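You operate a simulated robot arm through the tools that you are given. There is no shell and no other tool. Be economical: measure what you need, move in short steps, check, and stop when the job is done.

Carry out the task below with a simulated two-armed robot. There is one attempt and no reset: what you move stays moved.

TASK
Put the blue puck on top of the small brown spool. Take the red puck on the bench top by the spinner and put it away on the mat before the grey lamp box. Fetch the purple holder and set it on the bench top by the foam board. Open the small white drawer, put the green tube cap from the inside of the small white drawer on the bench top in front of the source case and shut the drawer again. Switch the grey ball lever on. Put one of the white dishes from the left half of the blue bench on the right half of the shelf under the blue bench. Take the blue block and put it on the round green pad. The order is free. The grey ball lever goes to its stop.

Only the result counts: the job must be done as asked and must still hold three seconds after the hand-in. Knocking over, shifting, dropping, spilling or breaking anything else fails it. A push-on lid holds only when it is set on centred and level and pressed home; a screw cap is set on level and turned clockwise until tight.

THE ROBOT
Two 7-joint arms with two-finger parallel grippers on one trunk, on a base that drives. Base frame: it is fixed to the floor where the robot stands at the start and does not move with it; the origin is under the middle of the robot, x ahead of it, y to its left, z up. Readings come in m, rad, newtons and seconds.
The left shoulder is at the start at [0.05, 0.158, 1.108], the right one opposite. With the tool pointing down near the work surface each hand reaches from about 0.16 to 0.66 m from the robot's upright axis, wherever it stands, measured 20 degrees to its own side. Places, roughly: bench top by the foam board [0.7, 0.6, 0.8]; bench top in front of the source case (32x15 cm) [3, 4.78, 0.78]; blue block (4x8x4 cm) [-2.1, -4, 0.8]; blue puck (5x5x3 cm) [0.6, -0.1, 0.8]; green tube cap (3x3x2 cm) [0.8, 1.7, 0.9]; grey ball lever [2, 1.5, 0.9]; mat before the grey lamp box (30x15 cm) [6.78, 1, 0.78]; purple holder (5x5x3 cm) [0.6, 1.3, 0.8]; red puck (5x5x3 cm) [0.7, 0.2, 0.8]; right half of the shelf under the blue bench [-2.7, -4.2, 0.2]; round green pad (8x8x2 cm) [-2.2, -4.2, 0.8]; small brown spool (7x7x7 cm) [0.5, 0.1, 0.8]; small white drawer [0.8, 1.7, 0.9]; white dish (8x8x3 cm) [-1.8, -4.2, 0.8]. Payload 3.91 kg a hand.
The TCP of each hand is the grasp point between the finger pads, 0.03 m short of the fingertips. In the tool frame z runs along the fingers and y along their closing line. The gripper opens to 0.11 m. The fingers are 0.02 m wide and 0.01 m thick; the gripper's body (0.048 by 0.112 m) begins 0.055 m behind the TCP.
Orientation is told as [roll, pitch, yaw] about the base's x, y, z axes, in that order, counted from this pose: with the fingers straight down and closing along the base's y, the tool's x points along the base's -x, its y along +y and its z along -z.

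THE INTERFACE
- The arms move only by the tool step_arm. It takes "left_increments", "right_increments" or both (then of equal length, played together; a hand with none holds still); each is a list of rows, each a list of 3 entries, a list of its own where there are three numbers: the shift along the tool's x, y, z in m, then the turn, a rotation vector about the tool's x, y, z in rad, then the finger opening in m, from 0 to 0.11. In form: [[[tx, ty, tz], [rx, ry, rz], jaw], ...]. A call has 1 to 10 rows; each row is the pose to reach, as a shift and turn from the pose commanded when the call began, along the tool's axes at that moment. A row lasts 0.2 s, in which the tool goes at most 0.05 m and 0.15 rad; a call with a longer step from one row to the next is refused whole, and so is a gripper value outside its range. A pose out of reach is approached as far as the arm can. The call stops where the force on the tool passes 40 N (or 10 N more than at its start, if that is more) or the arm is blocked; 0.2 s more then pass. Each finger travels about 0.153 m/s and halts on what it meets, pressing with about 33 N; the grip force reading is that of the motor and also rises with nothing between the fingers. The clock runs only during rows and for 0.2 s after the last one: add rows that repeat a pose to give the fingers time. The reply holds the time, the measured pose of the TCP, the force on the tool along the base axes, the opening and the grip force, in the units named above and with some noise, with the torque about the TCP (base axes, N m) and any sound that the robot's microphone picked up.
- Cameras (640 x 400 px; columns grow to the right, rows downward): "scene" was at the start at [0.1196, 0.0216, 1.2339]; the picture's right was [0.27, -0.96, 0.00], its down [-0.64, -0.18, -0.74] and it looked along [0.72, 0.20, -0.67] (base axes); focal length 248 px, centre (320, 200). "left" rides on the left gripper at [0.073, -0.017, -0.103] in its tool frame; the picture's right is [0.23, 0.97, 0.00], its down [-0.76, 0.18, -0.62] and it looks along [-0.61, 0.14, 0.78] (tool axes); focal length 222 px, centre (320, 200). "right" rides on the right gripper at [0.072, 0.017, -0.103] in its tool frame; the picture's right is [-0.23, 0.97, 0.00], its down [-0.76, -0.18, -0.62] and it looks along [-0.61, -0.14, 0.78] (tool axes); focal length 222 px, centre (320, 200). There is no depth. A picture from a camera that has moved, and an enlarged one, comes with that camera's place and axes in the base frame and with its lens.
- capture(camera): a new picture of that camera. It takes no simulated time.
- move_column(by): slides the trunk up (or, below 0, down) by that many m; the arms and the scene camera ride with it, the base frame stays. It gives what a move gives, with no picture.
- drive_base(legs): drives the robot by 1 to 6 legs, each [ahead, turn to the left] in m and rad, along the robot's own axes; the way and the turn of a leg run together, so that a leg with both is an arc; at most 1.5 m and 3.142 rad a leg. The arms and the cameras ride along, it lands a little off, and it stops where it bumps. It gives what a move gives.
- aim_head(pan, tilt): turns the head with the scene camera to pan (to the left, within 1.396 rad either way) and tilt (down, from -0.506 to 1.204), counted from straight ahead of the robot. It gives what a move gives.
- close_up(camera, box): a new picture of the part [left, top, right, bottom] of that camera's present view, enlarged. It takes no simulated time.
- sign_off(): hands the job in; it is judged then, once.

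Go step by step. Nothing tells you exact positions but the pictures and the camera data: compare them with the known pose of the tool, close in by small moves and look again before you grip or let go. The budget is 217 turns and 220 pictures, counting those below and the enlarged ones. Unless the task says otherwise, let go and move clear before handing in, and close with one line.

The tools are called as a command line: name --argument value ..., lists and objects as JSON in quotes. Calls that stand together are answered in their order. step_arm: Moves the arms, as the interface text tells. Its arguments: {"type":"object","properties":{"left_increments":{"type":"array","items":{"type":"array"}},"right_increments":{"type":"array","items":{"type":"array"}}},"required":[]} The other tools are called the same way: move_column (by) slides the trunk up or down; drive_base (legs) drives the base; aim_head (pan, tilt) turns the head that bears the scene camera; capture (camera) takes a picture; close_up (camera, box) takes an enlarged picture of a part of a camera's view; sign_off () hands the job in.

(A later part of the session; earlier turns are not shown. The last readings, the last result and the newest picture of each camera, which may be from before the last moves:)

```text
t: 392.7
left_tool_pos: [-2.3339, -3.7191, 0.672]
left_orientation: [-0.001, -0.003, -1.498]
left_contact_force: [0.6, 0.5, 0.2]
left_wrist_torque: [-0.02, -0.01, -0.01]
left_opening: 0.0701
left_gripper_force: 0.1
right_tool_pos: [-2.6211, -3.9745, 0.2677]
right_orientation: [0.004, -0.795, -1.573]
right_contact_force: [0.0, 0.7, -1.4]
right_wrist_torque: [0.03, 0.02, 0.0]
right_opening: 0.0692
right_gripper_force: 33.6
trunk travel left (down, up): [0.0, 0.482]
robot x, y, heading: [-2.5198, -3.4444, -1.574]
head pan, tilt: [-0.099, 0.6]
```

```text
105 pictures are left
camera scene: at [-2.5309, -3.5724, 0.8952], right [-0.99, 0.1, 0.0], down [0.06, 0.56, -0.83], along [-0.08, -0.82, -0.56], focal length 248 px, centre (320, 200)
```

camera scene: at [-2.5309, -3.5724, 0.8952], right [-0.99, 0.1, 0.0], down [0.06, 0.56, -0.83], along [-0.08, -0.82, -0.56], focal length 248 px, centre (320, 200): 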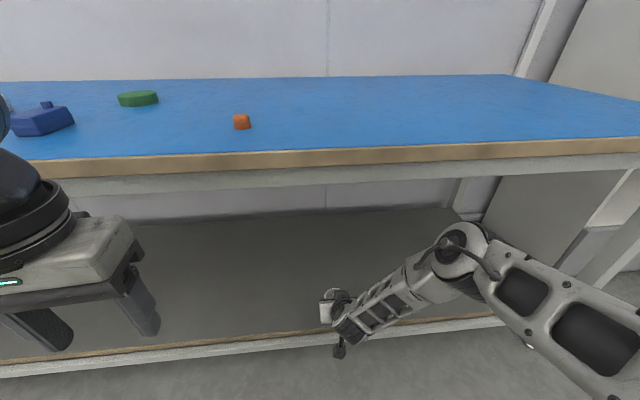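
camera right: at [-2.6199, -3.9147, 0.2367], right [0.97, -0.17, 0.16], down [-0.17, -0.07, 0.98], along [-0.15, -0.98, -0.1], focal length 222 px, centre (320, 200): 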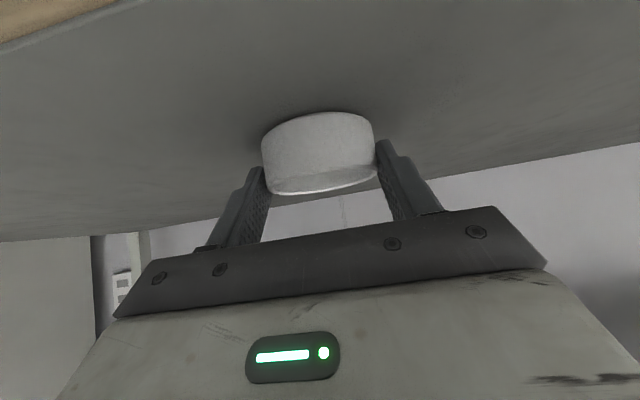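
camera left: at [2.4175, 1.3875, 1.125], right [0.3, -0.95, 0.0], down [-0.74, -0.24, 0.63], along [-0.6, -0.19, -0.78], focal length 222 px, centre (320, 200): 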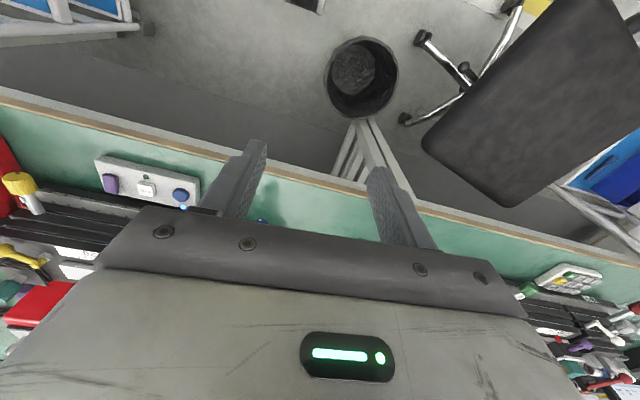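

Left hand first pulls back from the bench edge, then the robot moves 0.09 m nearer.

step_arm --left_increments '[[[0.04, 0, 0], [0, 0, 0], 0.07], [[0.08, 0, 0], [0, 0, 0], 0.07], [[0.1, 0, 0], [0, 0, 0], 0.07]]'

drive_base --legs '[[0.09, 0]]'

step_arm --right_increments '[[[0.018, 0, 0.0175], [0, -0.007, 0], 0.05], [[0.036, 0, 0.035], [0, -0.007, 0], 0.05], [[0.0432, 0, 0.042], [0, -0.007, 0], 0.05], [[0.0504, 0, 0.049], [0, -0.007, 0], 0.05], [[0.0576, 0, 0.056], [0, -0.007, 0], 0.05], [[0.0612, 0, 0.0595], [0, -0.007, 0], 0.05]]'

close_up --camera "right" --box '[240, 80, 400, 220]'

```text
t: 393.5
left_tool_pos: [-2.3551, -3.6597, 0.7029]
left_orientation: [-0.002, -0.008, -1.497]
left_contact_force: [-0.7, -0.7, 0.1]
left_wrist_torque: [0.02, 0.03, -0.02]
left_opening: 0.0701
left_gripper_force: 0.1
left hand out of reach, approached as far as the arm can: row 1, 2, 3
right_tool_pos: [-2.6195, -3.9763, 0.2676]
right_orientation: [0.005, -0.795, -1.572]
right_contact_force: [0.0, 0.2, -0.4]
right_wrist_torque: [0.05, -0.02, 0.03]
right_opening: 0.069
right_gripper_force: 32.5
trunk travel left (down, up): [0.0, 0.482]
robot x, y, heading: [-2.5222, -3.4421, -1.566]
head pan, tilt: [-0.099, 0.6]
```

```text
t: 394.8
left_tool_pos: [-2.3559, -3.7506, 0.702]
left_orientation: [-0.002, -0.005, -1.502]
left_contact_force: [0.6, 0.6, 0.5]
left_wrist_torque: [0.04, -0.02, 0.02]
left_opening: 0.0702
left_gripper_force: 0.1
right_tool_pos: [-2.6213, -4.0577, 0.2588]
right_orientation: [0.002, -0.776, -1.569]
right_contact_force: [-0.3, 0.3, -0.7]
right_wrist_torque: [0.01, 0.0, 0.02]
right_opening: 0.069
right_gripper_force: 33.0
trunk travel left (down, up): [0.0, 0.482]
robot x, y, heading: [-2.5224, -3.536, -1.579]
head pan, tilt: [-0.099, 0.6]
stopped in leg 1: the robot was blocked; the commanded pose is now the measured one
```

```text
t: 395.8
left_tool_pos: [-2.3553, -3.7503, 0.7021]
left_orientation: [-0.001, -0.007, -1.501]
left_contact_force: [0.7, -0.2, -0.4]
left_wrist_torque: [-0.03, 0.0, -0.02]
left_opening: 0.07
left_gripper_force: 0.1
right_tool_pos: [-2.6085, -4.0711, 0.2136]
right_orientation: [-0.005, -0.804, -1.571]
right_contact_force: [-0.6, 4.8, 22.2]
right_wrist_torque: [0.42, -0.17, 0.0]
right_opening: 0.0689
right_gripper_force: 32.7
right hand out of reach, approached as far as the arm can: row 1, 2, 3, 4
trunk travel left (down, up): [0.0, 0.482]
robot x, y, heading: [-2.5242, -3.5347, -1.575]
head pan, tilt: [-0.099, 0.6]
stopped in row 4 (right hand): the force on the tool passed its limit at 75 N (the readings are from after the stop); the commanded pose is now the measured one
```

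```text
2.86 times, centred on (320, 150) of right
camera zoom: at [-2.5906, -3.9459, 0.2331], right [0.97, -0.16, 0.16], down [-0.17, -0.08, 0.98], along [-0.15, -0.98, -0.1], focal length 635 px, centre (320, 343)
```

zoom: 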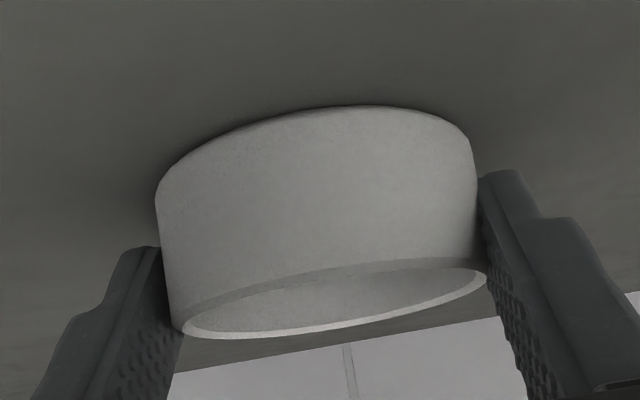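

The dish now presses on the shelf (22 N, level). I open the fingers and withdraw back and up.

step_arm --right_increments '[[[-0.001, 0, -0.001], [0, 0, 0], 0.075], [[-0.001, 0, -0.001], [0, 0, 0], 0.09], [[-0.001, 0, -0.001], [0, 0, 0], 0.11], [[-0.001, 0, -0.001], [0, 0, 0], 0.11], [[-0.001, 0, -0.03], [0, 0, 0], 0.11], [[-0.001, 0, -0.07], [0, 0, 0], 0.11]]'

capture --camera "right"

capture --camera "scene"

```text
t: 397.2
left_tool_pos: [-2.3556, -3.7523, 0.703]
left_orientation: [-0.003, -0.004, -1.501]
left_contact_force: [-0.7, 0.9, -0.7]
left_wrist_torque: [0.02, -0.01, -0.01]
left_opening: 0.0702
left_gripper_force: 0.0
right_tool_pos: [-2.602, -4.0185, 0.2611]
right_orientation: [-0.015, -0.786, -1.565]
right_contact_force: [-0.4, -0.6, -0.2]
right_wrist_torque: [0.01, 0.0, 0.02]
right_opening: 0.1098
right_gripper_force: 0.0
right hand out of reach, approached as far as the arm can: row 5, 6
trunk travel left (down, up): [0.0, 0.482]
robot x, y, heading: [-2.5162, -3.5338, -1.574]
head pan, tilt: [-0.099, 0.6]
```

```text
103 pictures are left
camera right: at [-2.5832, -3.8955, 0.2824], right [0.97, -0.17, 0.15], down [-0.17, -0.1, 0.98], along [-0.15, -0.98, -0.12], focal length 222 px, centre (320, 200)
```

right: 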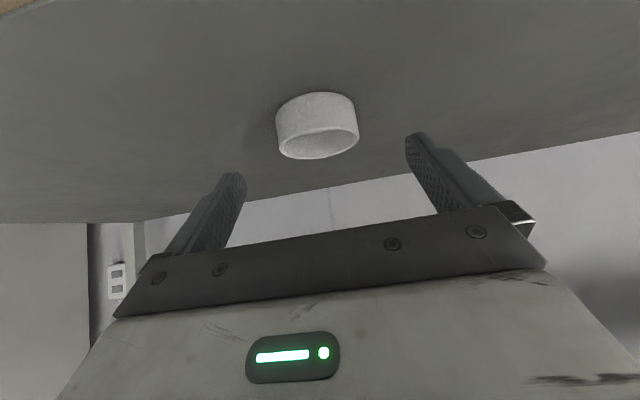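

```text
102 pictures are left
camera scene: at [-2.531, -3.6626, 0.8948], right [-0.99, 0.1, 0.0], down [0.06, 0.56, -0.83], along [-0.09, -0.82, -0.56], focal length 248 px, centre (320, 200)
```

scene: 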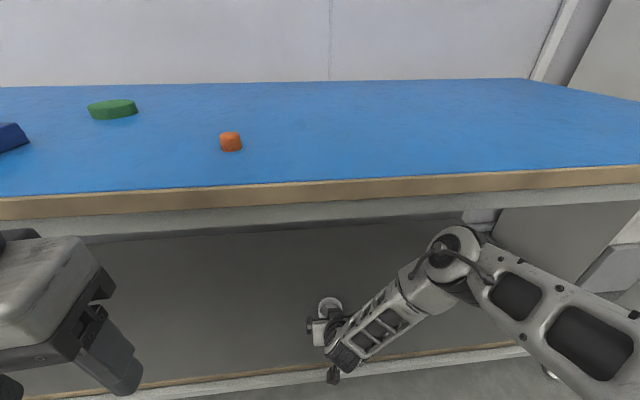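

The dish stands on the shelf. I back straight out.

drive_base --legs '[[-0.6, 0]]'

capture --camera "scene"

```text
t: 400.5
left_tool_pos: [-2.3536, -3.1543, 0.7022]
left_orientation: [-0.001, -0.005, -1.498]
left_contact_force: [-0.6, 0.0, -0.1]
left_wrist_torque: [0.0, -0.02, 0.0]
left_opening: 0.0702
left_gripper_force: 0.0
right_tool_pos: [-2.5988, -3.4257, 0.2622]
right_orientation: [-0.013, -0.79, -1.569]
right_contact_force: [0.6, 0.1, 0.0]
right_wrist_torque: [-0.01, 0.04, 0.0]
right_opening: 0.1099
right_gripper_force: 0.1
trunk travel left (down, up): [0.0, 0.482]
robot x, y, heading: [-2.5173, -2.9396, -1.568]
head pan, tilt: [-0.099, 0.6]
```

```text
101 pictures are left
camera scene: at [-2.5288, -3.0672, 0.8953], right [-0.99, 0.1, 0.0], down [0.06, 0.56, -0.83], along [-0.08, -0.82, -0.56], focal length 248 px, centre (320, 200)
```

scene: 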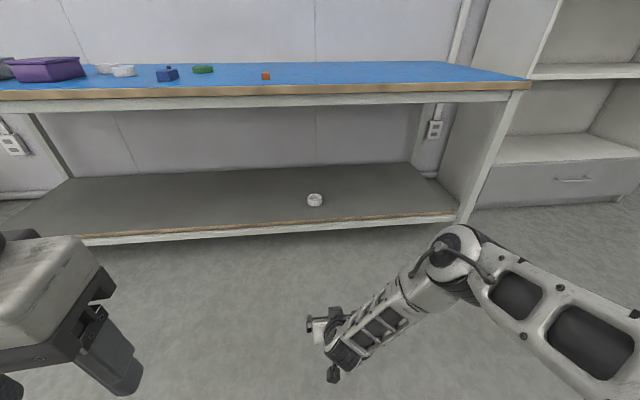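

Dish placed in the right half. Now the block: raise the trunk, bring the right hand upright and high, and shift the robot to x ≈ -2.05.

move_column --by 0.35

step_arm --right_increments '[[[-0.03, 0, -0.029], [0, 0.1, 0], 0.11], [[-0.06, 0, -0.058], [0, 0.2, 0], 0.11], [[-0.09, 0, -0.087], [0, 0.3, 0], 0.11], [[-0.12, 0, -0.116], [0, 0.4, 0], 0.1], [[-0.15, 0, -0.145], [0, 0.5, 0], 0.09], [[-0.18, 0, -0.174], [0, 0.6, 0], 0.08], [[-0.21, 0, -0.203], [0, 0.7, 0], 0.08], [[-0.24, 0, -0.232], [0.013, 0.79, 0], 0.08]]'

drive_base --legs '[[0, 1.571], [0.47, 0], [0, -1.571], [0.5, 0]]'

aim_head --pan -0.1 --tilt 0.75

capture --camera "scene"

capture --camera "right"

```text
t: 404.0
left_tool_pos: [-2.3527, -3.1551, 1.0519]
left_orientation: [-0.003, -0.005, -1.5]
left_contact_force: [-0.4, -0.2, -0.6]
left_wrist_torque: [0.0, 0.0, 0.0]
left_opening: 0.07
left_gripper_force: 0.1
right_tool_pos: [-2.598, -3.4258, 0.6122]
right_orientation: [-0.014, -0.788, -1.569]
right_contact_force: [0.0, 0.2, -0.1]
right_wrist_torque: [0.01, -0.03, 0.02]
right_opening: 0.1101
right_gripper_force: 0.1
trunk travel left (down, up): [-0.35, 0.132]
robot x, y, heading: [-2.5196, -2.9361, -1.575]
head pan, tilt: [-0.099, 0.6]
```

```text
t: 405.8
left_tool_pos: [-2.3528, -3.1539, 1.0527]
left_orientation: [-0.003, -0.006, -1.5]
left_contact_force: [0.7, -0.6, 0.2]
left_wrist_torque: [0.02, 0.02, 0.02]
left_opening: 0.0698
left_gripper_force: 0.1
right_tool_pos: [-2.5975, -3.4309, 0.9493]
right_orientation: [-0.021, 0.003, -1.581]
right_contact_force: [-0.6, 0.8, -0.4]
right_wrist_torque: [0.0, -0.02, 0.04]
right_opening: 0.08
right_gripper_force: 0.1
trunk travel left (down, up): [-0.35, 0.132]
robot x, y, heading: [-2.5208, -2.9379, -1.574]
head pan, tilt: [-0.099, 0.6]
```

```text
t: 418.8
left_tool_pos: [-1.8816, -3.6538, 1.0526]
left_orientation: [-0.003, -0.005, -1.505]
left_contact_force: [0.0, -0.5, -0.1]
left_wrist_torque: [0.01, -0.02, 0.03]
left_opening: 0.0698
left_gripper_force: 0.0
right_tool_pos: [-2.128, -3.9283, 0.948]
right_orientation: [-0.02, 0.001, -1.589]
right_contact_force: [-0.5, -0.1, -0.4]
right_wrist_torque: [0.03, 0.02, -0.04]
right_opening: 0.0799
right_gripper_force: 0.0
trunk travel left (down, up): [-0.35, 0.132]
robot x, y, heading: [-2.0439, -3.4362, -1.579]
head pan, tilt: [-0.099, 0.6]
```

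```text
t: 419.5
left_tool_pos: [-1.8819, -3.6542, 1.0526]
left_orientation: [-0.002, -0.005, -1.507]
left_contact_force: [-0.7, -0.2, -0.8]
left_wrist_torque: [0.0, 0.0, 0.01]
left_opening: 0.0699
left_gripper_force: 0.1
right_tool_pos: [-2.1281, -3.9278, 0.9471]
right_orientation: [-0.02, 0.0, -1.589]
right_contact_force: [0.0, -0.5, -0.5]
right_wrist_torque: [0.02, 0.03, 0.02]
right_opening: 0.08
right_gripper_force: 0.0
trunk travel left (down, up): [-0.35, 0.132]
robot x, y, heading: [-2.0453, -3.4375, -1.579]
head pan, tilt: [-0.099, 0.75]
```

```text
100 pictures are left
camera scene: at [-2.057, -3.559, 1.2324], right [-0.99, 0.11, 0.0], down [0.07, 0.68, -0.73], along [-0.08, -0.73, -0.68], focal length 248 px, centre (320, 200)
```

scene: 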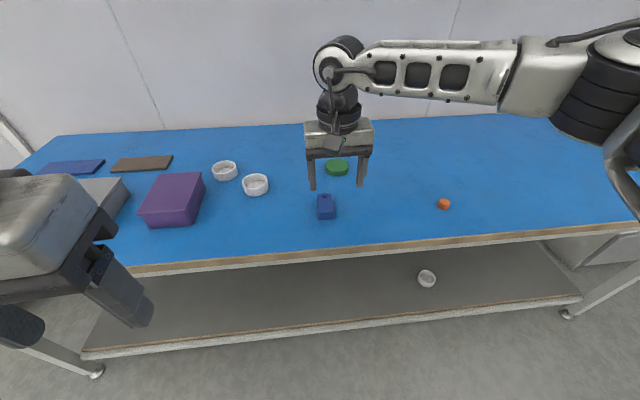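

```text
99 pictures are left
camera right: at [-2.1075, -3.8561, 1.0501], right [0.97, -0.25, -0.02], down [-0.18, -0.76, 0.63], along [-0.17, -0.6, -0.78], focal length 222 px, centre (320, 200)
```

right: 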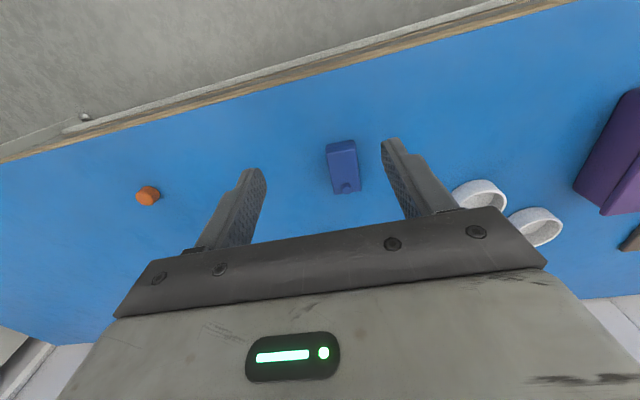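

close_up --camera "scene" --box '[270, 140, 400, 240]'

close_up --camera "right" --box '[260, 100, 420, 220]'

```text
4.00 times, centred on (335, 190) of scene
camera zoom: at [-2.057, -3.559, 1.2324], right [-0.99, 0.11, 0.0], down [0.07, 0.68, -0.73], along [-0.08, -0.73, -0.68], focal length 991 px, centre (260, 240)
```

zoom: 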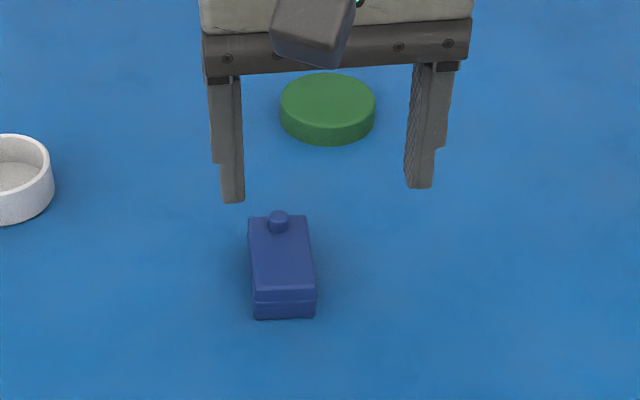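

```text
3.33 times, centred on (340, 160) of right
camera zoom: at [-2.1075, -3.8561, 1.0501], right [0.97, -0.25, -0.02], down [-0.18, -0.76, 0.63], along [-0.17, -0.6, -0.78], focal length 740 px, centre (253, 333)
```

zoom: 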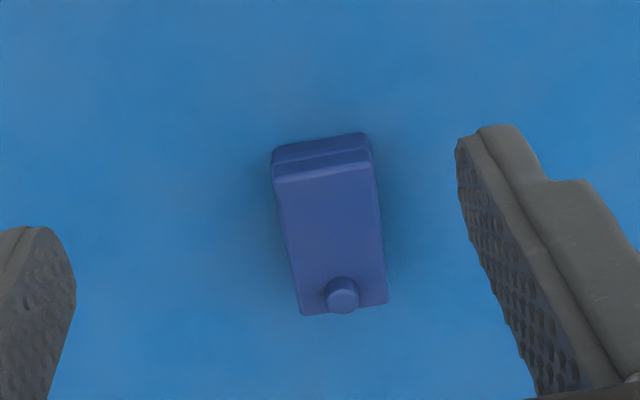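

Block: centre about (-2.120, -4.018), aligned with y; pad centre about (-2.180, -4.202). I drive 0.15 m nearer, which brings both within reach.

step_arm --right_increments '[[[0.04, 0, 0], [-0.02, 0, 0], 0.08], [[0.08, 0, 0], [-0.02, 0, 0], 0.08], [[0.12, 0, 0], [-0.02, 0, 0], 0.08]]'

drive_base --legs '[[0.15, 0]]'

capture --camera "right"

```text
t: 420.3
left_tool_pos: [-1.8825, -3.6548, 1.0535]
left_orientation: [0.0, -0.005, -1.505]
left_contact_force: [0.1, 1.1, 0.1]
left_wrist_torque: [-0.01, 0.01, -0.01]
left_opening: 0.07
left_gripper_force: 0.0
right_tool_pos: [-2.1267, -3.8078, 0.9481]
right_orientation: [-0.001, 0.0, -1.591]
right_contact_force: [-0.4, 0.3, 0.3]
right_wrist_torque: [-0.01, 0.01, -0.01]
right_opening: 0.0802
right_gripper_force: 0.2
trunk travel left (down, up): [-0.35, 0.132]
robot x, y, heading: [-2.0443, -3.4379, -1.581]
head pan, tilt: [-0.099, 0.75]
```

```text
t: 421.7
left_tool_pos: [-1.8834, -3.8045, 1.052]
left_orientation: [-0.001, -0.005, -1.506]
left_contact_force: [0.2, -0.8, 0.4]
left_wrist_torque: [0.0, 0.04, 0.0]
left_opening: 0.0701
left_gripper_force: 0.0
right_tool_pos: [-2.1275, -3.9582, 0.9487]
right_orientation: [0.0, 0.002, -1.588]
right_contact_force: [0.1, -0.3, 0.7]
right_wrist_torque: [0.01, -0.04, 0.01]
right_opening: 0.0799
right_gripper_force: 0.0
trunk travel left (down, up): [-0.35, 0.132]
robot x, y, heading: [-2.0503, -3.5871, -1.58]
head pan, tilt: [-0.099, 0.75]
```

```text
96 pictures are left
camera right: at [-2.1085, -3.8875, 1.0504], right [0.97, -0.24, 0.0], down [-0.19, -0.76, 0.62], along [-0.15, -0.6, -0.78], focal length 222 px, centre (320, 200)
```

right: 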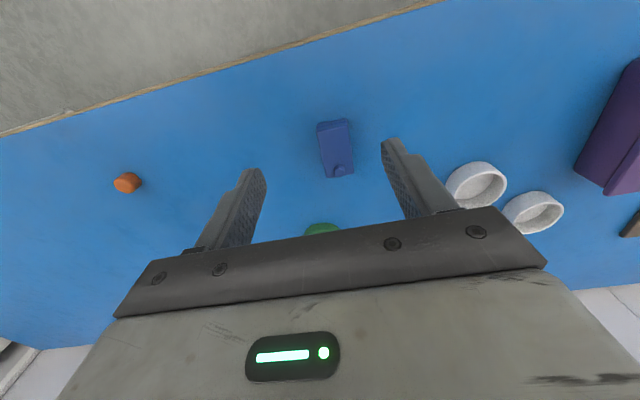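

step_arm --right_increments '[[[-0.03, 0.004, 0.02], [0, 0, 0.015], 0.07], [[-0.058, 0.0085, 0.05], [0, 0, 0.015], 0.07], [[-0.058, 0.0085, 0.089], [0, 0, 0.015], 0.07]]'

close_up --camera "right" --box '[220, 80, 420, 220]'

```text
t: 422.5
left_tool_pos: [-1.8838, -3.8041, 1.0522]
left_orientation: [0.0, -0.004, -1.506]
left_contact_force: [0.5, 0.1, -0.5]
left_wrist_torque: [-0.03, 0.0, -0.01]
left_opening: 0.0698
left_gripper_force: 0.0
right_tool_pos: [-2.1204, -4.0164, 0.8586]
right_orientation: [-0.001, 0.0, -1.601]
right_contact_force: [0.1, -0.3, -0.6]
right_wrist_torque: [0.02, 0.01, 0.0]
right_opening: 0.0699
right_gripper_force: 0.1
trunk travel left (down, up): [-0.35, 0.132]
robot x, y, heading: [-2.0489, -3.5856, -1.581]
head pan, tilt: [-0.099, 0.75]
```

```text
2.86 times, centred on (320, 150) of right
camera zoom: at [-2.1004, -3.946, 0.9616], right [0.97, -0.26, 0.0], down [-0.2, -0.76, 0.62], along [-0.16, -0.6, -0.78], focal length 635 px, centre (320, 343)
```

zoom: 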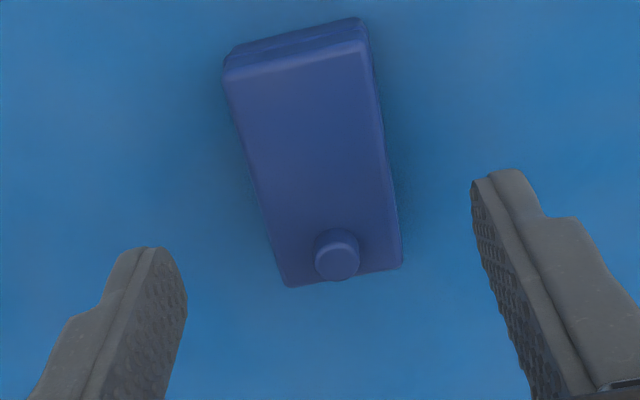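

The block is centred and aligned. I lower to z 0.795 and grip.

step_arm --right_increments '[[[-0.003, 0, 0.03], [0, 0, 0.015], 0.07], [[-0.003, 0, 0.055], [0, 0, 0.015], 0.07], [[-0.003, 0, 0.063], [0, 0, 0.015], 0.07], [[-0.003, 0, 0.063], [0, 0, 0.015], 0.05], [[-0.003, 0, 0.063], [0, 0, 0.015], 0.02], [[-0.003, 0, 0.063], [0, 0, 0.015], 0.02]]'

capture --camera "right"

```text
t: 423.9
left_tool_pos: [-1.8836, -3.8041, 1.0521]
left_orientation: [-0.001, -0.006, -1.508]
left_contact_force: [0.4, -0.1, 0.0]
left_wrist_torque: [-0.01, 0.02, -0.02]
left_opening: 0.0701
left_gripper_force: 0.0
right_tool_pos: [-2.1202, -4.021, 0.7961]
right_orientation: [0.0, 0.0, -1.617]
right_contact_force: [-0.7, -0.7, 0.5]
right_wrist_torque: [0.0, -0.01, 0.02]
right_opening: 0.0391
right_gripper_force: 33.1
trunk travel left (down, up): [-0.35, 0.132]
robot x, y, heading: [-2.0447, -3.584, -1.579]
head pan, tilt: [-0.099, 0.75]
```

```text
94 pictures are left
camera right: at [-2.0999, -3.9489, 0.899], right [0.96, -0.27, 0.0], down [-0.21, -0.75, 0.62], along [-0.17, -0.6, -0.78], focal length 222 px, centre (320, 200)
```

right: 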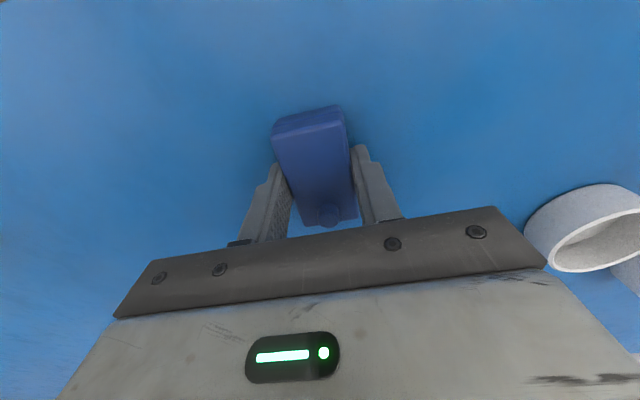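

Gripped (0.039 m). I lift and carry it over the pad.

step_arm --right_increments '[[[0, 0, -0.04], [0, 0, 0], 0.02], [[0, 0, -0.08], [0, 0, 0], 0.02], [[-0.045, -0.012, -0.085], [0, 0, 0], 0.02], [[-0.09, -0.025, -0.085], [0, 0, 0], 0.02], [[-0.135, -0.038, -0.085], [0, 0, 0], 0.02], [[-0.17, -0.0516, -0.08], [0, 0, 0], 0.02]]'

capture --camera "right"

close_up --camera "scene" --box '[270, 120, 430, 220]'

```text
t: 425.3
left_tool_pos: [-1.8841, -3.8044, 1.0523]
left_orientation: [-0.001, -0.004, -1.505]
left_contact_force: [-0.4, -0.2, -0.4]
left_wrist_torque: [0.01, -0.03, 0.03]
left_opening: 0.0701
left_gripper_force: 0.0
right_tool_pos: [-2.1789, -4.1892, 0.875]
right_orientation: [0.0, -0.001, -1.616]
right_contact_force: [-0.7, -0.3, -1.8]
right_wrist_torque: [0.0, 0.0, 0.01]
right_opening: 0.0395
right_gripper_force: 33.6
trunk travel left (down, up): [-0.35, 0.132]
robot x, y, heading: [-2.0476, -3.5841, -1.579]
head pan, tilt: [-0.099, 0.75]
```

```text
93 pictures are left
camera right: at [-2.1577, -4.1172, 0.9784], right [0.96, -0.27, 0.0], down [-0.21, -0.75, 0.62], along [-0.17, -0.6, -0.78], focal length 222 px, centre (320, 200)
```

right: 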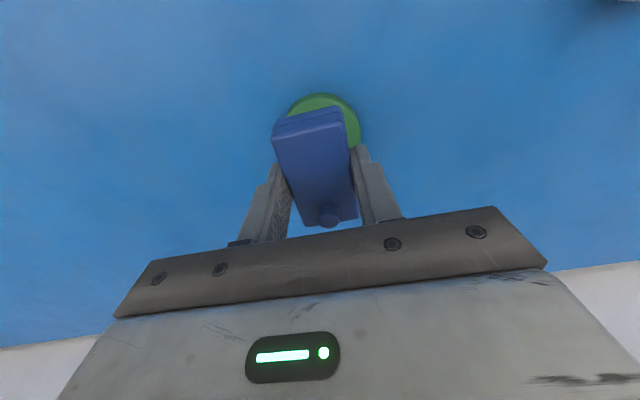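

```text
4.00 times, centred on (350, 170) of scene
camera zoom: at [-2.058, -3.7099, 1.2324], right [-0.99, 0.11, 0.0], down [0.07, 0.68, -0.73], along [-0.08, -0.73, -0.68], focal length 991 px, centre (200, 320)
```

zoom: 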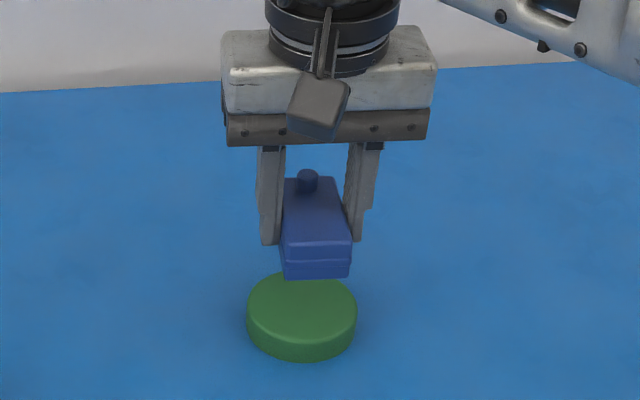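

Pad centre confirmed at (-2.181, -4.201). I shift and lower to just above it.

step_arm --right_increments '[[[-0.012, -0.0015, 0.0], [0, 0, 0], 0.02], [[-0.012, -0.0015, 0.035], [0, 0, 0], 0.02], [[-0.012, -0.0015, 0.051], [0, 0, 0], 0.02]]'

close_up --camera "right" --box '[220, 80, 420, 240]'

close_up --camera "scene" --box '[270, 120, 430, 220]'

```text
t: 426.1
left_tool_pos: [-1.8844, -3.8043, 1.053]
left_orientation: [-0.001, -0.004, -1.506]
left_contact_force: [0.4, -0.1, -0.5]
left_wrist_torque: [0.01, 0.03, -0.03]
left_opening: 0.0699
left_gripper_force: 0.2
right_tool_pos: [-2.1824, -4.1989, 0.8239]
right_orientation: [0.0, 0.002, -1.617]
right_contact_force: [-0.6, -0.7, -1.5]
right_wrist_torque: [-0.01, 0.02, 0.01]
right_opening: 0.0391
right_gripper_force: 32.6
trunk travel left (down, up): [-0.35, 0.132]
robot x, y, heading: [-2.0474, -3.5864, -1.583]
head pan, tilt: [-0.099, 0.75]
```

```text
2.50 times, centred on (320, 160) of right
camera zoom: at [-2.1605, -4.1284, 0.9274], right [0.96, -0.27, 0.0], down [-0.21, -0.75, 0.62], along [-0.17, -0.6, -0.78], focal length 555 px, centre (320, 300)
```

zoom: 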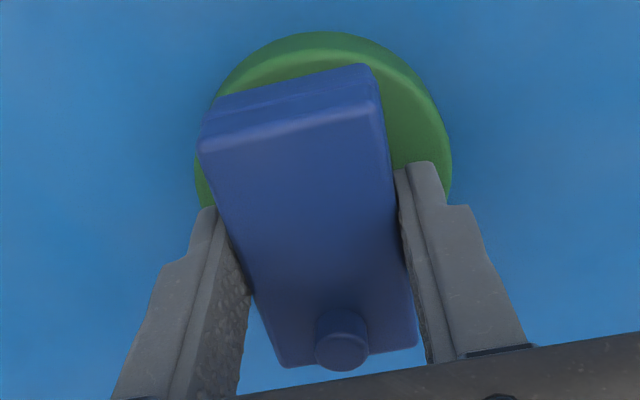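

```text
4.00 times, centred on (350, 170) of scene
camera zoom: at [-2.0583, -3.7097, 1.2324], right [-0.99, 0.11, 0.0], down [0.07, 0.68, -0.73], along [-0.08, -0.73, -0.68], focal length 991 px, centre (200, 320)
```

zoom: 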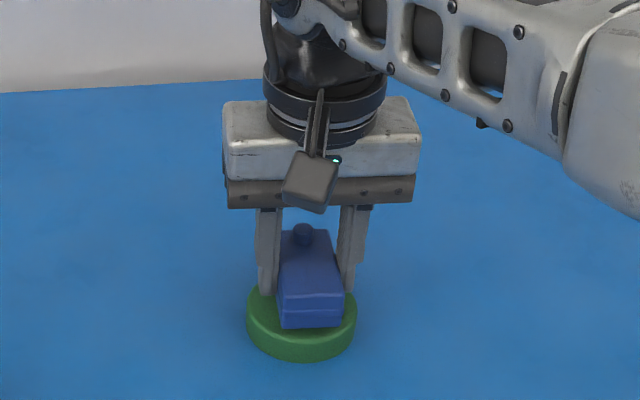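

Well centred. I lower the last millimetres until it touches the pad.

step_arm --right_increments '[[[0, 0, 0.004], [0, 0, 0], 0.02], [[0, 0, 0.007], [0, 0, 0], 0.02], [[0, 0, 0.009], [0, 0, 0], 0.02], [[0, 0, 0.009], [0, 0, 0], 0.02]]'

close_up --camera "scene" --box '[270, 120, 430, 220]'

```text
t: 427.1
left_tool_pos: [-1.8823, -3.8037, 1.0521]
left_orientation: [-0.002, -0.005, -1.508]
left_contact_force: [-0.4, 0.3, -0.2]
left_wrist_torque: [0.03, -0.01, -0.02]
left_opening: 0.0699
left_gripper_force: 0.0
right_tool_pos: [-2.1812, -4.2004, 0.8155]
right_orientation: [-0.001, -0.001, -1.618]
right_contact_force: [-0.5, 0.1, 1.8]
right_wrist_torque: [0.02, 0.0, -0.02]
right_opening: 0.0394
right_gripper_force: 33.1
trunk travel left (down, up): [-0.35, 0.132]
robot x, y, heading: [-2.0469, -3.5845, -1.581]
head pan, tilt: [-0.099, 0.75]
```

```text
4.00 times, centred on (350, 170) of scene
camera zoom: at [-2.0582, -3.7094, 1.2325], right [-0.99, 0.11, 0.0], down [0.07, 0.68, -0.73], along [-0.08, -0.73, -0.68], focal length 991 px, centre (200, 320)
```

zoom: 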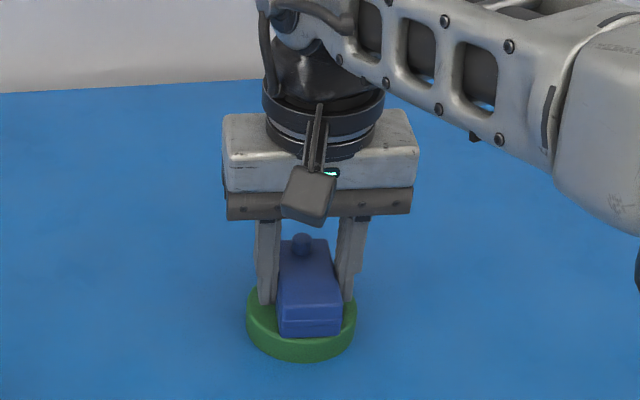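

Contact has begun; I ease down 1 mm, release and rise.

step_arm --right_increments '[[[0, 0, 0.001], [0, 0, 0], 0.02], [[0, 0, 0.001], [0, 0, 0], 0.045], [[0, 0, 0.0], [0, 0, 0], 0.06], [[0, 0, 0.0], [0, 0, 0], 0.06], [[0, 0, -0.03], [0, 0, 0], 0.06], [[0, 0, -0.07], [0, 0, 0], 0.07], [[0, 0, -0.11], [0, 0, 0], 0.08], [[0.04, 0, -0.13], [0, 0, 0], 0.08], [[0.085, 0, -0.14], [0, 0, 0], 0.08], [[0.13, 0, -0.14], [0, 0, 0], 0.08]]'

close_up --camera "scene" --box '[270, 120, 430, 220]'

```text
t: 429.3
left_tool_pos: [-1.8831, -3.8033, 1.053]
left_orientation: [-0.003, -0.007, -1.504]
left_contact_force: [-0.4, -0.3, 0.5]
left_wrist_torque: [-0.01, 0.0, 0.03]
left_opening: 0.0701
left_gripper_force: 0.0
right_tool_pos: [-2.1762, -4.0707, 0.9556]
right_orientation: [0.001, 0.0, -1.622]
right_contact_force: [0.7, 0.3, -0.9]
right_wrist_torque: [0.0, -0.02, 0.01]
right_opening: 0.0801
right_gripper_force: 0.1
trunk travel left (down, up): [-0.35, 0.132]
robot x, y, heading: [-2.0491, -3.5839, -1.582]
head pan, tilt: [-0.099, 0.75]
```

```text
4.00 times, centred on (350, 170) of scene
camera zoom: at [-2.0583, -3.7093, 1.2325], right [-0.99, 0.11, 0.0], down [0.07, 0.68, -0.73], along [-0.08, -0.73, -0.68], focal length 991 px, centre (200, 320)
```

zoom: 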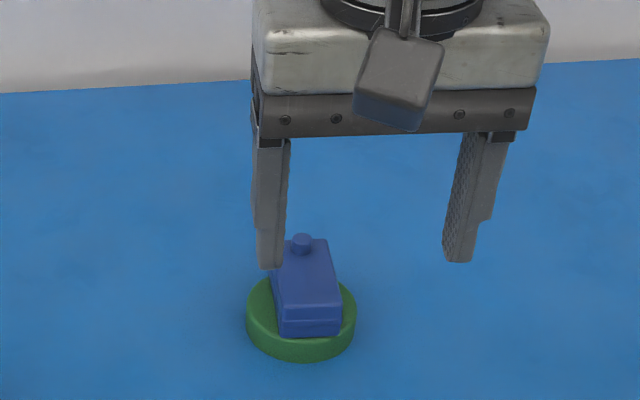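

The block sits on the pad. I retract the arm and drive back to the first bench's aisle.

step_arm --right_increments '[[[0.045, -0.01, -0.01], [0, 0, 0], 0.08], [[0.09, -0.02, -0.02], [0, 0, 0], 0.08], [[0.135, -0.035, -0.035], [0, 0, 0], 0.08], [[0.17, -0.045, -0.05], [0, 0, -0.03], 0.08]]'

drive_base --legs '[[-0.8, 0], [0, 2.03], [1.5, 0], [0.28, 0], [0, 1.117]]'

aim_head --pan 0.0 --tilt 0.3

capture --camera "scene"

```text
t: 430.3
left_tool_pos: [-1.8834, -3.8035, 1.0532]
left_orientation: [-0.001, -0.004, -1.506]
left_contact_force: [0.0, 0.6, -0.3]
left_wrist_torque: [0.01, 0.03, -0.02]
left_opening: 0.07
left_gripper_force: 0.1
right_tool_pos: [-2.2131, -3.8972, 1.0076]
right_orientation: [-0.001, 0.001, -1.589]
right_contact_force: [-0.2, -0.6, 0.7]
right_wrist_torque: [-0.01, -0.02, 0.0]
right_opening: 0.0801
right_gripper_force: 0.0
trunk travel left (down, up): [-0.35, 0.132]
robot x, y, heading: [-2.0484, -3.5875, -1.583]
head pan, tilt: [-0.099, 0.75]
```

```text
t: 450.9
left_tool_pos: [-0.5894, -1.7817, 1.052]
left_orientation: [-0.001, -0.005, 1.644]
left_contact_force: [0.3, 0.3, -0.4]
left_wrist_torque: [0.01, 0.0, 0.0]
left_opening: 0.07
left_gripper_force: 0.1
right_tool_pos: [-0.261, -1.6852, 1.0054]
right_orientation: [-0.001, -0.001, 1.561]
right_contact_force: [-0.3, 1.1, 0.1]
right_wrist_torque: [0.02, 0.04, -0.02]
right_opening: 0.0801
right_gripper_force: 0.0
trunk travel left (down, up): [-0.35, 0.132]
robot x, y, heading: [-0.4234, -1.9969, 1.569]
head pan, tilt: [-0.099, 0.75]
```

```text
t: 451.8
left_tool_pos: [-0.5905, -1.782, 1.0524]
left_orientation: [-0.001, -0.005, 1.644]
left_contact_force: [-0.5, 0.8, 0.1]
left_wrist_torque: [0.0, 0.02, 0.01]
left_opening: 0.0701
left_gripper_force: 0.0
right_tool_pos: [-0.2595, -1.6846, 1.0067]
right_orientation: [0.001, -0.002, 1.558]
right_contact_force: [0.5, -0.4, -0.2]
right_wrist_torque: [0.03, -0.02, 0.04]
right_opening: 0.0799
right_gripper_force: 0.1
trunk travel left (down, up): [-0.35, 0.132]
robot x, y, heading: [-0.4258, -1.9986, 1.569]
head pan, tilt: [0.0, 0.3]
```

```text
87 pictures are left
camera scene: at [-0.424, -1.8656, 1.2727], right [1.0, 0.0, 0.0], down [0.0, -0.3, -0.96], along [0.0, 0.96, -0.3], focal length 248 px, centre (320, 200)
```

scene: 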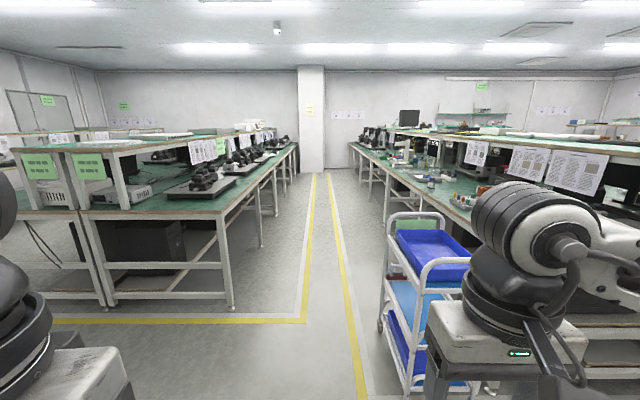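

Aisle is clear. I drive north to y ≈ 1.42 and turn to the bench.

drive_base --legs '[[1.5, 0], [1.5, 0], [0.42, 0], [0, -1.571], [0.42, 0]]'

aim_head --pan -0.1 --tilt 0.65

capture --camera "scene"

```text
t: 474.5
left_tool_pos: [0.2466, 1.5894, 1.0533]
left_orientation: [0.0, -0.005, 0.058]
left_contact_force: [0.1, 0.7, 0.2]
left_wrist_torque: [0.01, 0.02, -0.03]
left_opening: 0.0698
left_gripper_force: 0.1
right_tool_pos: [0.3396, 1.2581, 1.0057]
right_orientation: [-0.001, 0.001, -0.023]
right_contact_force: [0.7, -0.2, 0.0]
right_wrist_torque: [-0.01, 0.0, 0.01]
right_opening: 0.0802
right_gripper_force: 0.1
trunk travel left (down, up): [-0.35, 0.132]
robot x, y, heading: [0.0279, 1.4267, -0.014]
head pan, tilt: [0.0, 0.3]
```

```text
t: 475.3
left_tool_pos: [0.246, 1.5903, 1.053]
left_orientation: [-0.003, -0.005, 0.06]
left_contact_force: [0.9, -0.3, -0.5]
left_wrist_torque: [0.0, 0.01, -0.02]
left_opening: 0.0701
left_gripper_force: 0.1
right_tool_pos: [0.3388, 1.2593, 1.0066]
right_orientation: [0.001, 0.0, -0.024]
right_contact_force: [0.5, 1.0, 0.3]
right_wrist_torque: [0.0, 0.01, 0.03]
right_opening: 0.0798
right_gripper_force: 0.2
trunk travel left (down, up): [-0.35, 0.132]
robot x, y, heading: [0.0297, 1.4288, -0.019]
head pan, tilt: [-0.099, 0.649]
```

```text
86 pictures are left
camera scene: at [0.1532, 1.4154, 1.2411], right [-0.11, -0.99, 0.0], down [-0.6, 0.07, -0.8], along [0.79, -0.09, -0.6], focal length 248 px, centre (320, 200)
```

scene: 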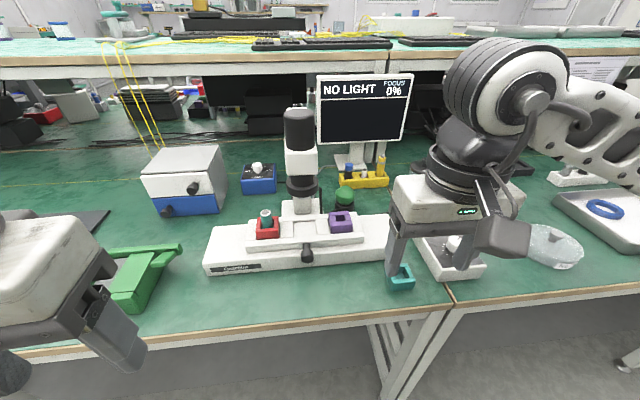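

I drive 0.06 m closer and turn the right hand to yaw +90° (camera away from the microscope head).

drive_base --legs '[[0.06, 0.015]]'

step_arm --right_increments '[[[0, 0, -0.01], [0, 0, -0.15], 0.07], [[0, 0, -0.02], [0, 0, -0.3], 0.07], [[0, 0, -0.03], [0, 0, -0.45], 0.07], [[0, 0, -0.03], [0, 0, -0.6], 0.07], [[0, 0, -0.03], [0, 0, -0.75], 0.07], [[0, 0, -0.03], [0, 0, -0.9], 0.07], [[0, 0, -0.03], [0, 0, -1.05], 0.07], [[0, 0, -0.03], [0, 0, -1.2], 0.07], [[0, 0, -0.03], [0, 0, -1.35], 0.07], [[0, 0, -0.03], [0, 0, -1.49], 0.07]]'

capture --camera "scene"

```text
t: 476.3
left_tool_pos: [0.3045, 1.593, 1.0525]
left_orientation: [-0.002, -0.004, 0.075]
left_contact_force: [0.3, 0.5, 0.3]
left_wrist_torque: [-0.02, 0.02, -0.03]
left_opening: 0.0702
left_gripper_force: 0.1
right_tool_pos: [0.4013, 1.2634, 1.0074]
right_orientation: [-0.001, 0.001, -0.007]
right_contact_force: [0.6, 0.3, 0.6]
right_wrist_torque: [-0.02, 0.0, 0.0]
right_opening: 0.0798
right_gripper_force: 0.0
trunk travel left (down, up): [-0.35, 0.132]
robot x, y, heading: [0.0889, 1.4268, 0.001]
head pan, tilt: [-0.099, 0.649]
```

```text
t: 478.5
left_tool_pos: [0.3045, 1.5936, 1.0527]
left_orientation: [-0.002, -0.004, 0.073]
left_contact_force: [0.2, -0.1, 0.0]
left_wrist_torque: [0.02, -0.01, 0.0]
left_opening: 0.07
left_gripper_force: 0.1
right_tool_pos: [0.3817, 1.2798, 1.0378]
right_orientation: [0.001, 0.002, 1.481]
right_contact_force: [-0.2, 0.4, -0.7]
right_wrist_torque: [-0.01, 0.01, 0.0]
right_opening: 0.0699
right_gripper_force: 0.1
right hand out of reach, approached as far as the arm can: row 10
trunk travel left (down, up): [-0.35, 0.132]
robot x, y, heading: [0.0858, 1.4262, 0.0]
head pan, tilt: [-0.099, 0.649]
```

```text
85 pictures are left
camera scene: at [0.2133, 1.4171, 1.241], right [-0.1, -0.99, 0.0], down [-0.6, 0.06, -0.8], along [0.79, -0.08, -0.6], focal length 248 px, centre (320, 200)
```

scene: 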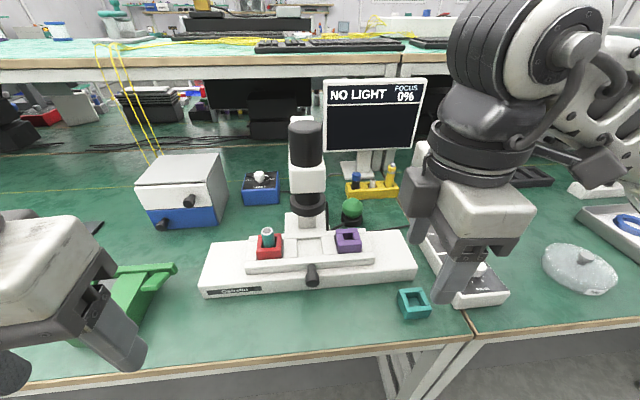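

Yaw ≈ 1.48 is near the limit here; it may ease further out. I move above the holder at height, trying the remaining turn.

step_arm --right_increments '[[[-0.01, -0.04, 0.0], [0, 0, 0], 0.07], [[-0.02, -0.08, 0.0], [0, 0, 0], 0.07], [[-0.03, -0.12, 0.01], [0, 0, 0], 0.07], [[-0.04, -0.16, 0.02], [0, 0, -0.03], 0.07], [[-0.05, -0.2, 0.03], [0, 0, -0.06], 0.07], [[-0.05, -0.2023, 0.03], [0, 0, -0.09], 0.07]]'

capture --camera "right"

capture --camera "scene"

```text
t: 479.9
left_tool_pos: [0.3051, 1.5919, 1.0521]
left_orientation: [0.0, -0.005, 0.073]
left_contact_force: [0.0, -0.3, 0.1]
left_wrist_torque: [-0.02, -0.04, 0.0]
left_opening: 0.0701
left_gripper_force: 0.0
right_tool_pos: [0.4077, 1.3517, 1.0273]
right_orientation: [-0.001, 0.0, 1.541]
right_contact_force: [0.0, 0.5, -0.3]
right_wrist_torque: [-0.02, -0.03, 0.02]
right_opening: 0.0701
right_gripper_force: 0.0
right hand out of reach, approached as far as the arm can: row 1, 2, 3, 4, 5, 6
trunk travel left (down, up): [-0.35, 0.132]
robot x, y, heading: [0.0899, 1.4237, -0.002]
head pan, tilt: [-0.099, 0.649]
```

```text
84 pictures are left
camera right: at [0.3888, 1.2802, 1.1307], right [-0.97, 0.26, 0.0], down [0.2, 0.76, 0.62], along [0.16, 0.6, -0.78], focal length 222 px, centre (320, 200)
```

right: 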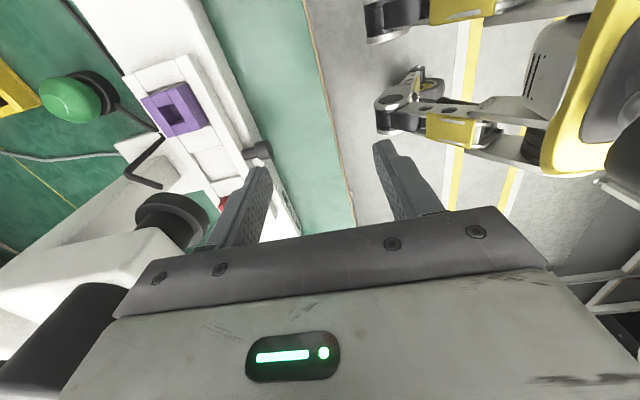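

```text
83 pictures are left
camera scene: at [0.2135, 1.4166, 1.241], right [-0.1, -0.99, 0.0], down [-0.6, 0.06, -0.8], along [0.79, -0.08, -0.6], focal length 248 px, centre (320, 200)
```

scene: 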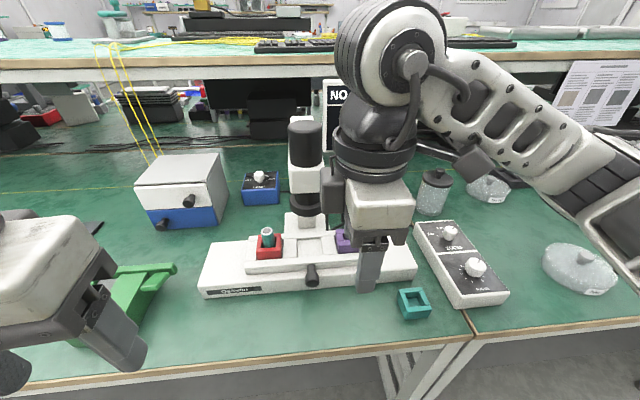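

The right hand cannot extend in that turn. I consider approaching at yaw 0, so I need the exact clearance to the objective; zooming in.

close_up --camera "scene" --box '[260, 110, 400, 290]'

close_up --camera "right" --box '[60, 60, 280, 260]'

```text
2.22 times, centred on (330, 200) of scene
camera zoom: at [0.2135, 1.4166, 1.241], right [-0.1, -0.99, 0.0], down [-0.6, 0.06, -0.8], along [0.79, -0.08, -0.6], focal length 550 px, centre (298, 200)
```

zoom: 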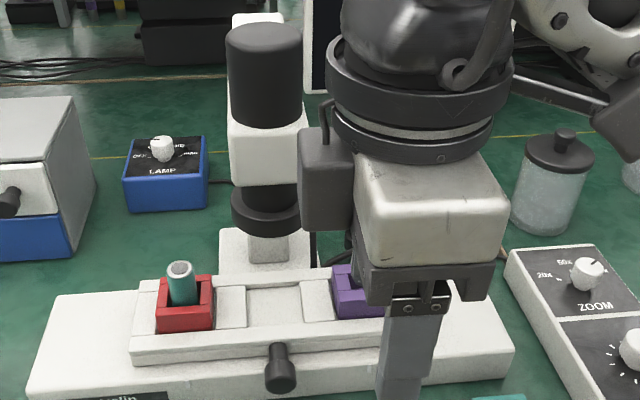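

```text
2.00 times, centred on (170, 160) of right
camera zoom: at [0.3888, 1.2802, 1.1307], right [-0.97, 0.26, 0.0], down [0.2, 0.76, 0.62], along [0.16, 0.6, -0.78], focal length 444 px, centre (620, 280)
```

zoom: 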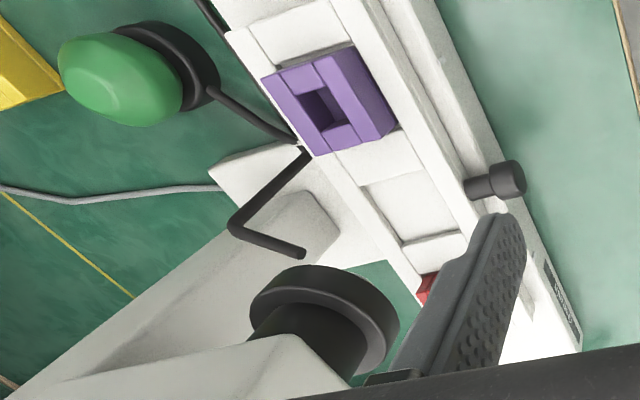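

The objective's flange is centred near (0.601, 1.406, 0.94), radius 0.03. A forward-tilted hand (0.8 rad) at yaw 0 keeps the body clear of it. I turn the hand back first.

step_arm --right_increments '[[[0.02, 0.007, 0], [0, 0, 0.15], 0.07], [[0.04, 0.014, 0], [0, 0, 0.3], 0.07], [[0.06, 0.021, 0], [0, 0, 0.45], 0.07], [[0.081, 0.0276, 0], [0, 0, 0.6], 0.07], [[0.081, 0.0276, 0], [0, 0, 0.75], 0.07], [[0.081, 0.0276, 0], [0, 0, 0.9], 0.07], [[0.081, 0.0276, 0], [0, 0, 1.05], 0.07], [[0.081, 0.0276, 0], [0, 0, 1.2], 0.07], [[0.081, 0.0276, 0], [0, 0, 1.35], 0.07], [[0.081, 0.0276, 0], [0, 0, 1.5], 0.07]]'

step_arm --right_increments '[[[0, 0, 0], [0, -0.13, 0.04], 0.07], [[-0.01, 0.01, 0], [0, -0.26, 0.04], 0.07], [[-0.02, 0.02, 0], [0, -0.39, 0.04], 0.07], [[-0.04, 0.03, 0], [0, -0.52, 0.04], 0.07], [[-0.06, 0.04, 0], [0, -0.65, 0.04], 0.07], [[-0.08, 0.05, 0], [0, -0.8, 0.04], 0.07]]'

capture --camera "right"

capture --camera "scene"

```text
t: 482.1
left_tool_pos: [0.3044, 1.5934, 1.0515]
left_orientation: [-0.001, -0.006, 0.075]
left_contact_force: [-0.2, -0.5, 0.0]
left_wrist_torque: [-0.02, -0.04, 0.01]
left_opening: 0.07
left_gripper_force: 0.0
right_tool_pos: [0.3793, 1.2731, 1.027]
right_orientation: [0.002, 0.0, 0.069]
right_contact_force: [0.2, 0.9, 0.0]
right_wrist_torque: [-0.02, -0.01, 0.01]
right_opening: 0.0701
right_gripper_force: 0.1
trunk travel left (down, up): [-0.35, 0.132]
robot x, y, heading: [0.0875, 1.425, 0.002]
head pan, tilt: [-0.099, 0.649]
```

```text
t: 483.5
left_tool_pos: [0.3043, 1.5932, 1.0512]
left_orientation: [-0.002, -0.005, 0.074]
left_contact_force: [-0.1, 0.1, 0.1]
left_wrist_torque: [0.01, -0.02, 0.01]
left_opening: 0.07
left_gripper_force: 0.1
right_tool_pos: [0.4551, 1.3298, 1.0276]
right_orientation: [0.022, -0.801, 0.021]
right_contact_force: [0.0, 0.0, 0.4]
right_wrist_torque: [0.01, 0.02, 0.03]
right_opening: 0.07
right_gripper_force: 0.0
trunk travel left (down, up): [-0.35, 0.132]
robot x, y, heading: [0.0932, 1.4288, -0.004]
head pan, tilt: [-0.099, 0.649]
```

```text
80 pictures are left
camera right: at [0.3304, 1.3419, 1.0472], right [0.12, 0.98, 0.18], down [0.09, -0.19, 0.98], along [0.99, -0.1, -0.11], focal length 222 px, centre (320, 200)
```

right: 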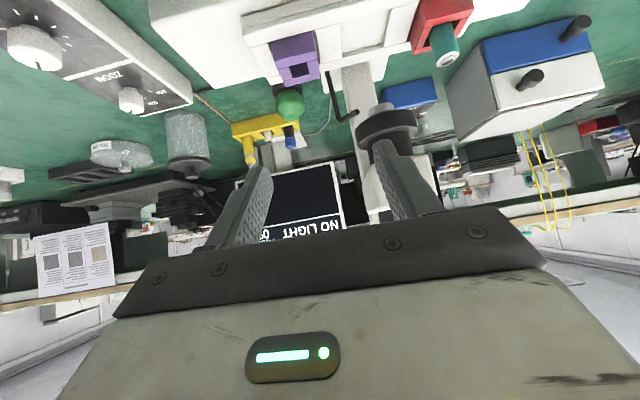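

```text
79 pictures are left
camera scene: at [0.2135, 1.4168, 1.241], right [-0.1, -0.99, 0.0], down [-0.6, 0.06, -0.8], along [0.79, -0.08, -0.6], focal length 248 px, centre (320, 200)
```

scene: 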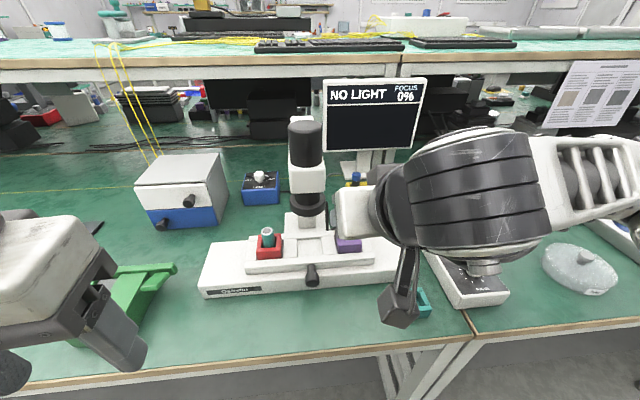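

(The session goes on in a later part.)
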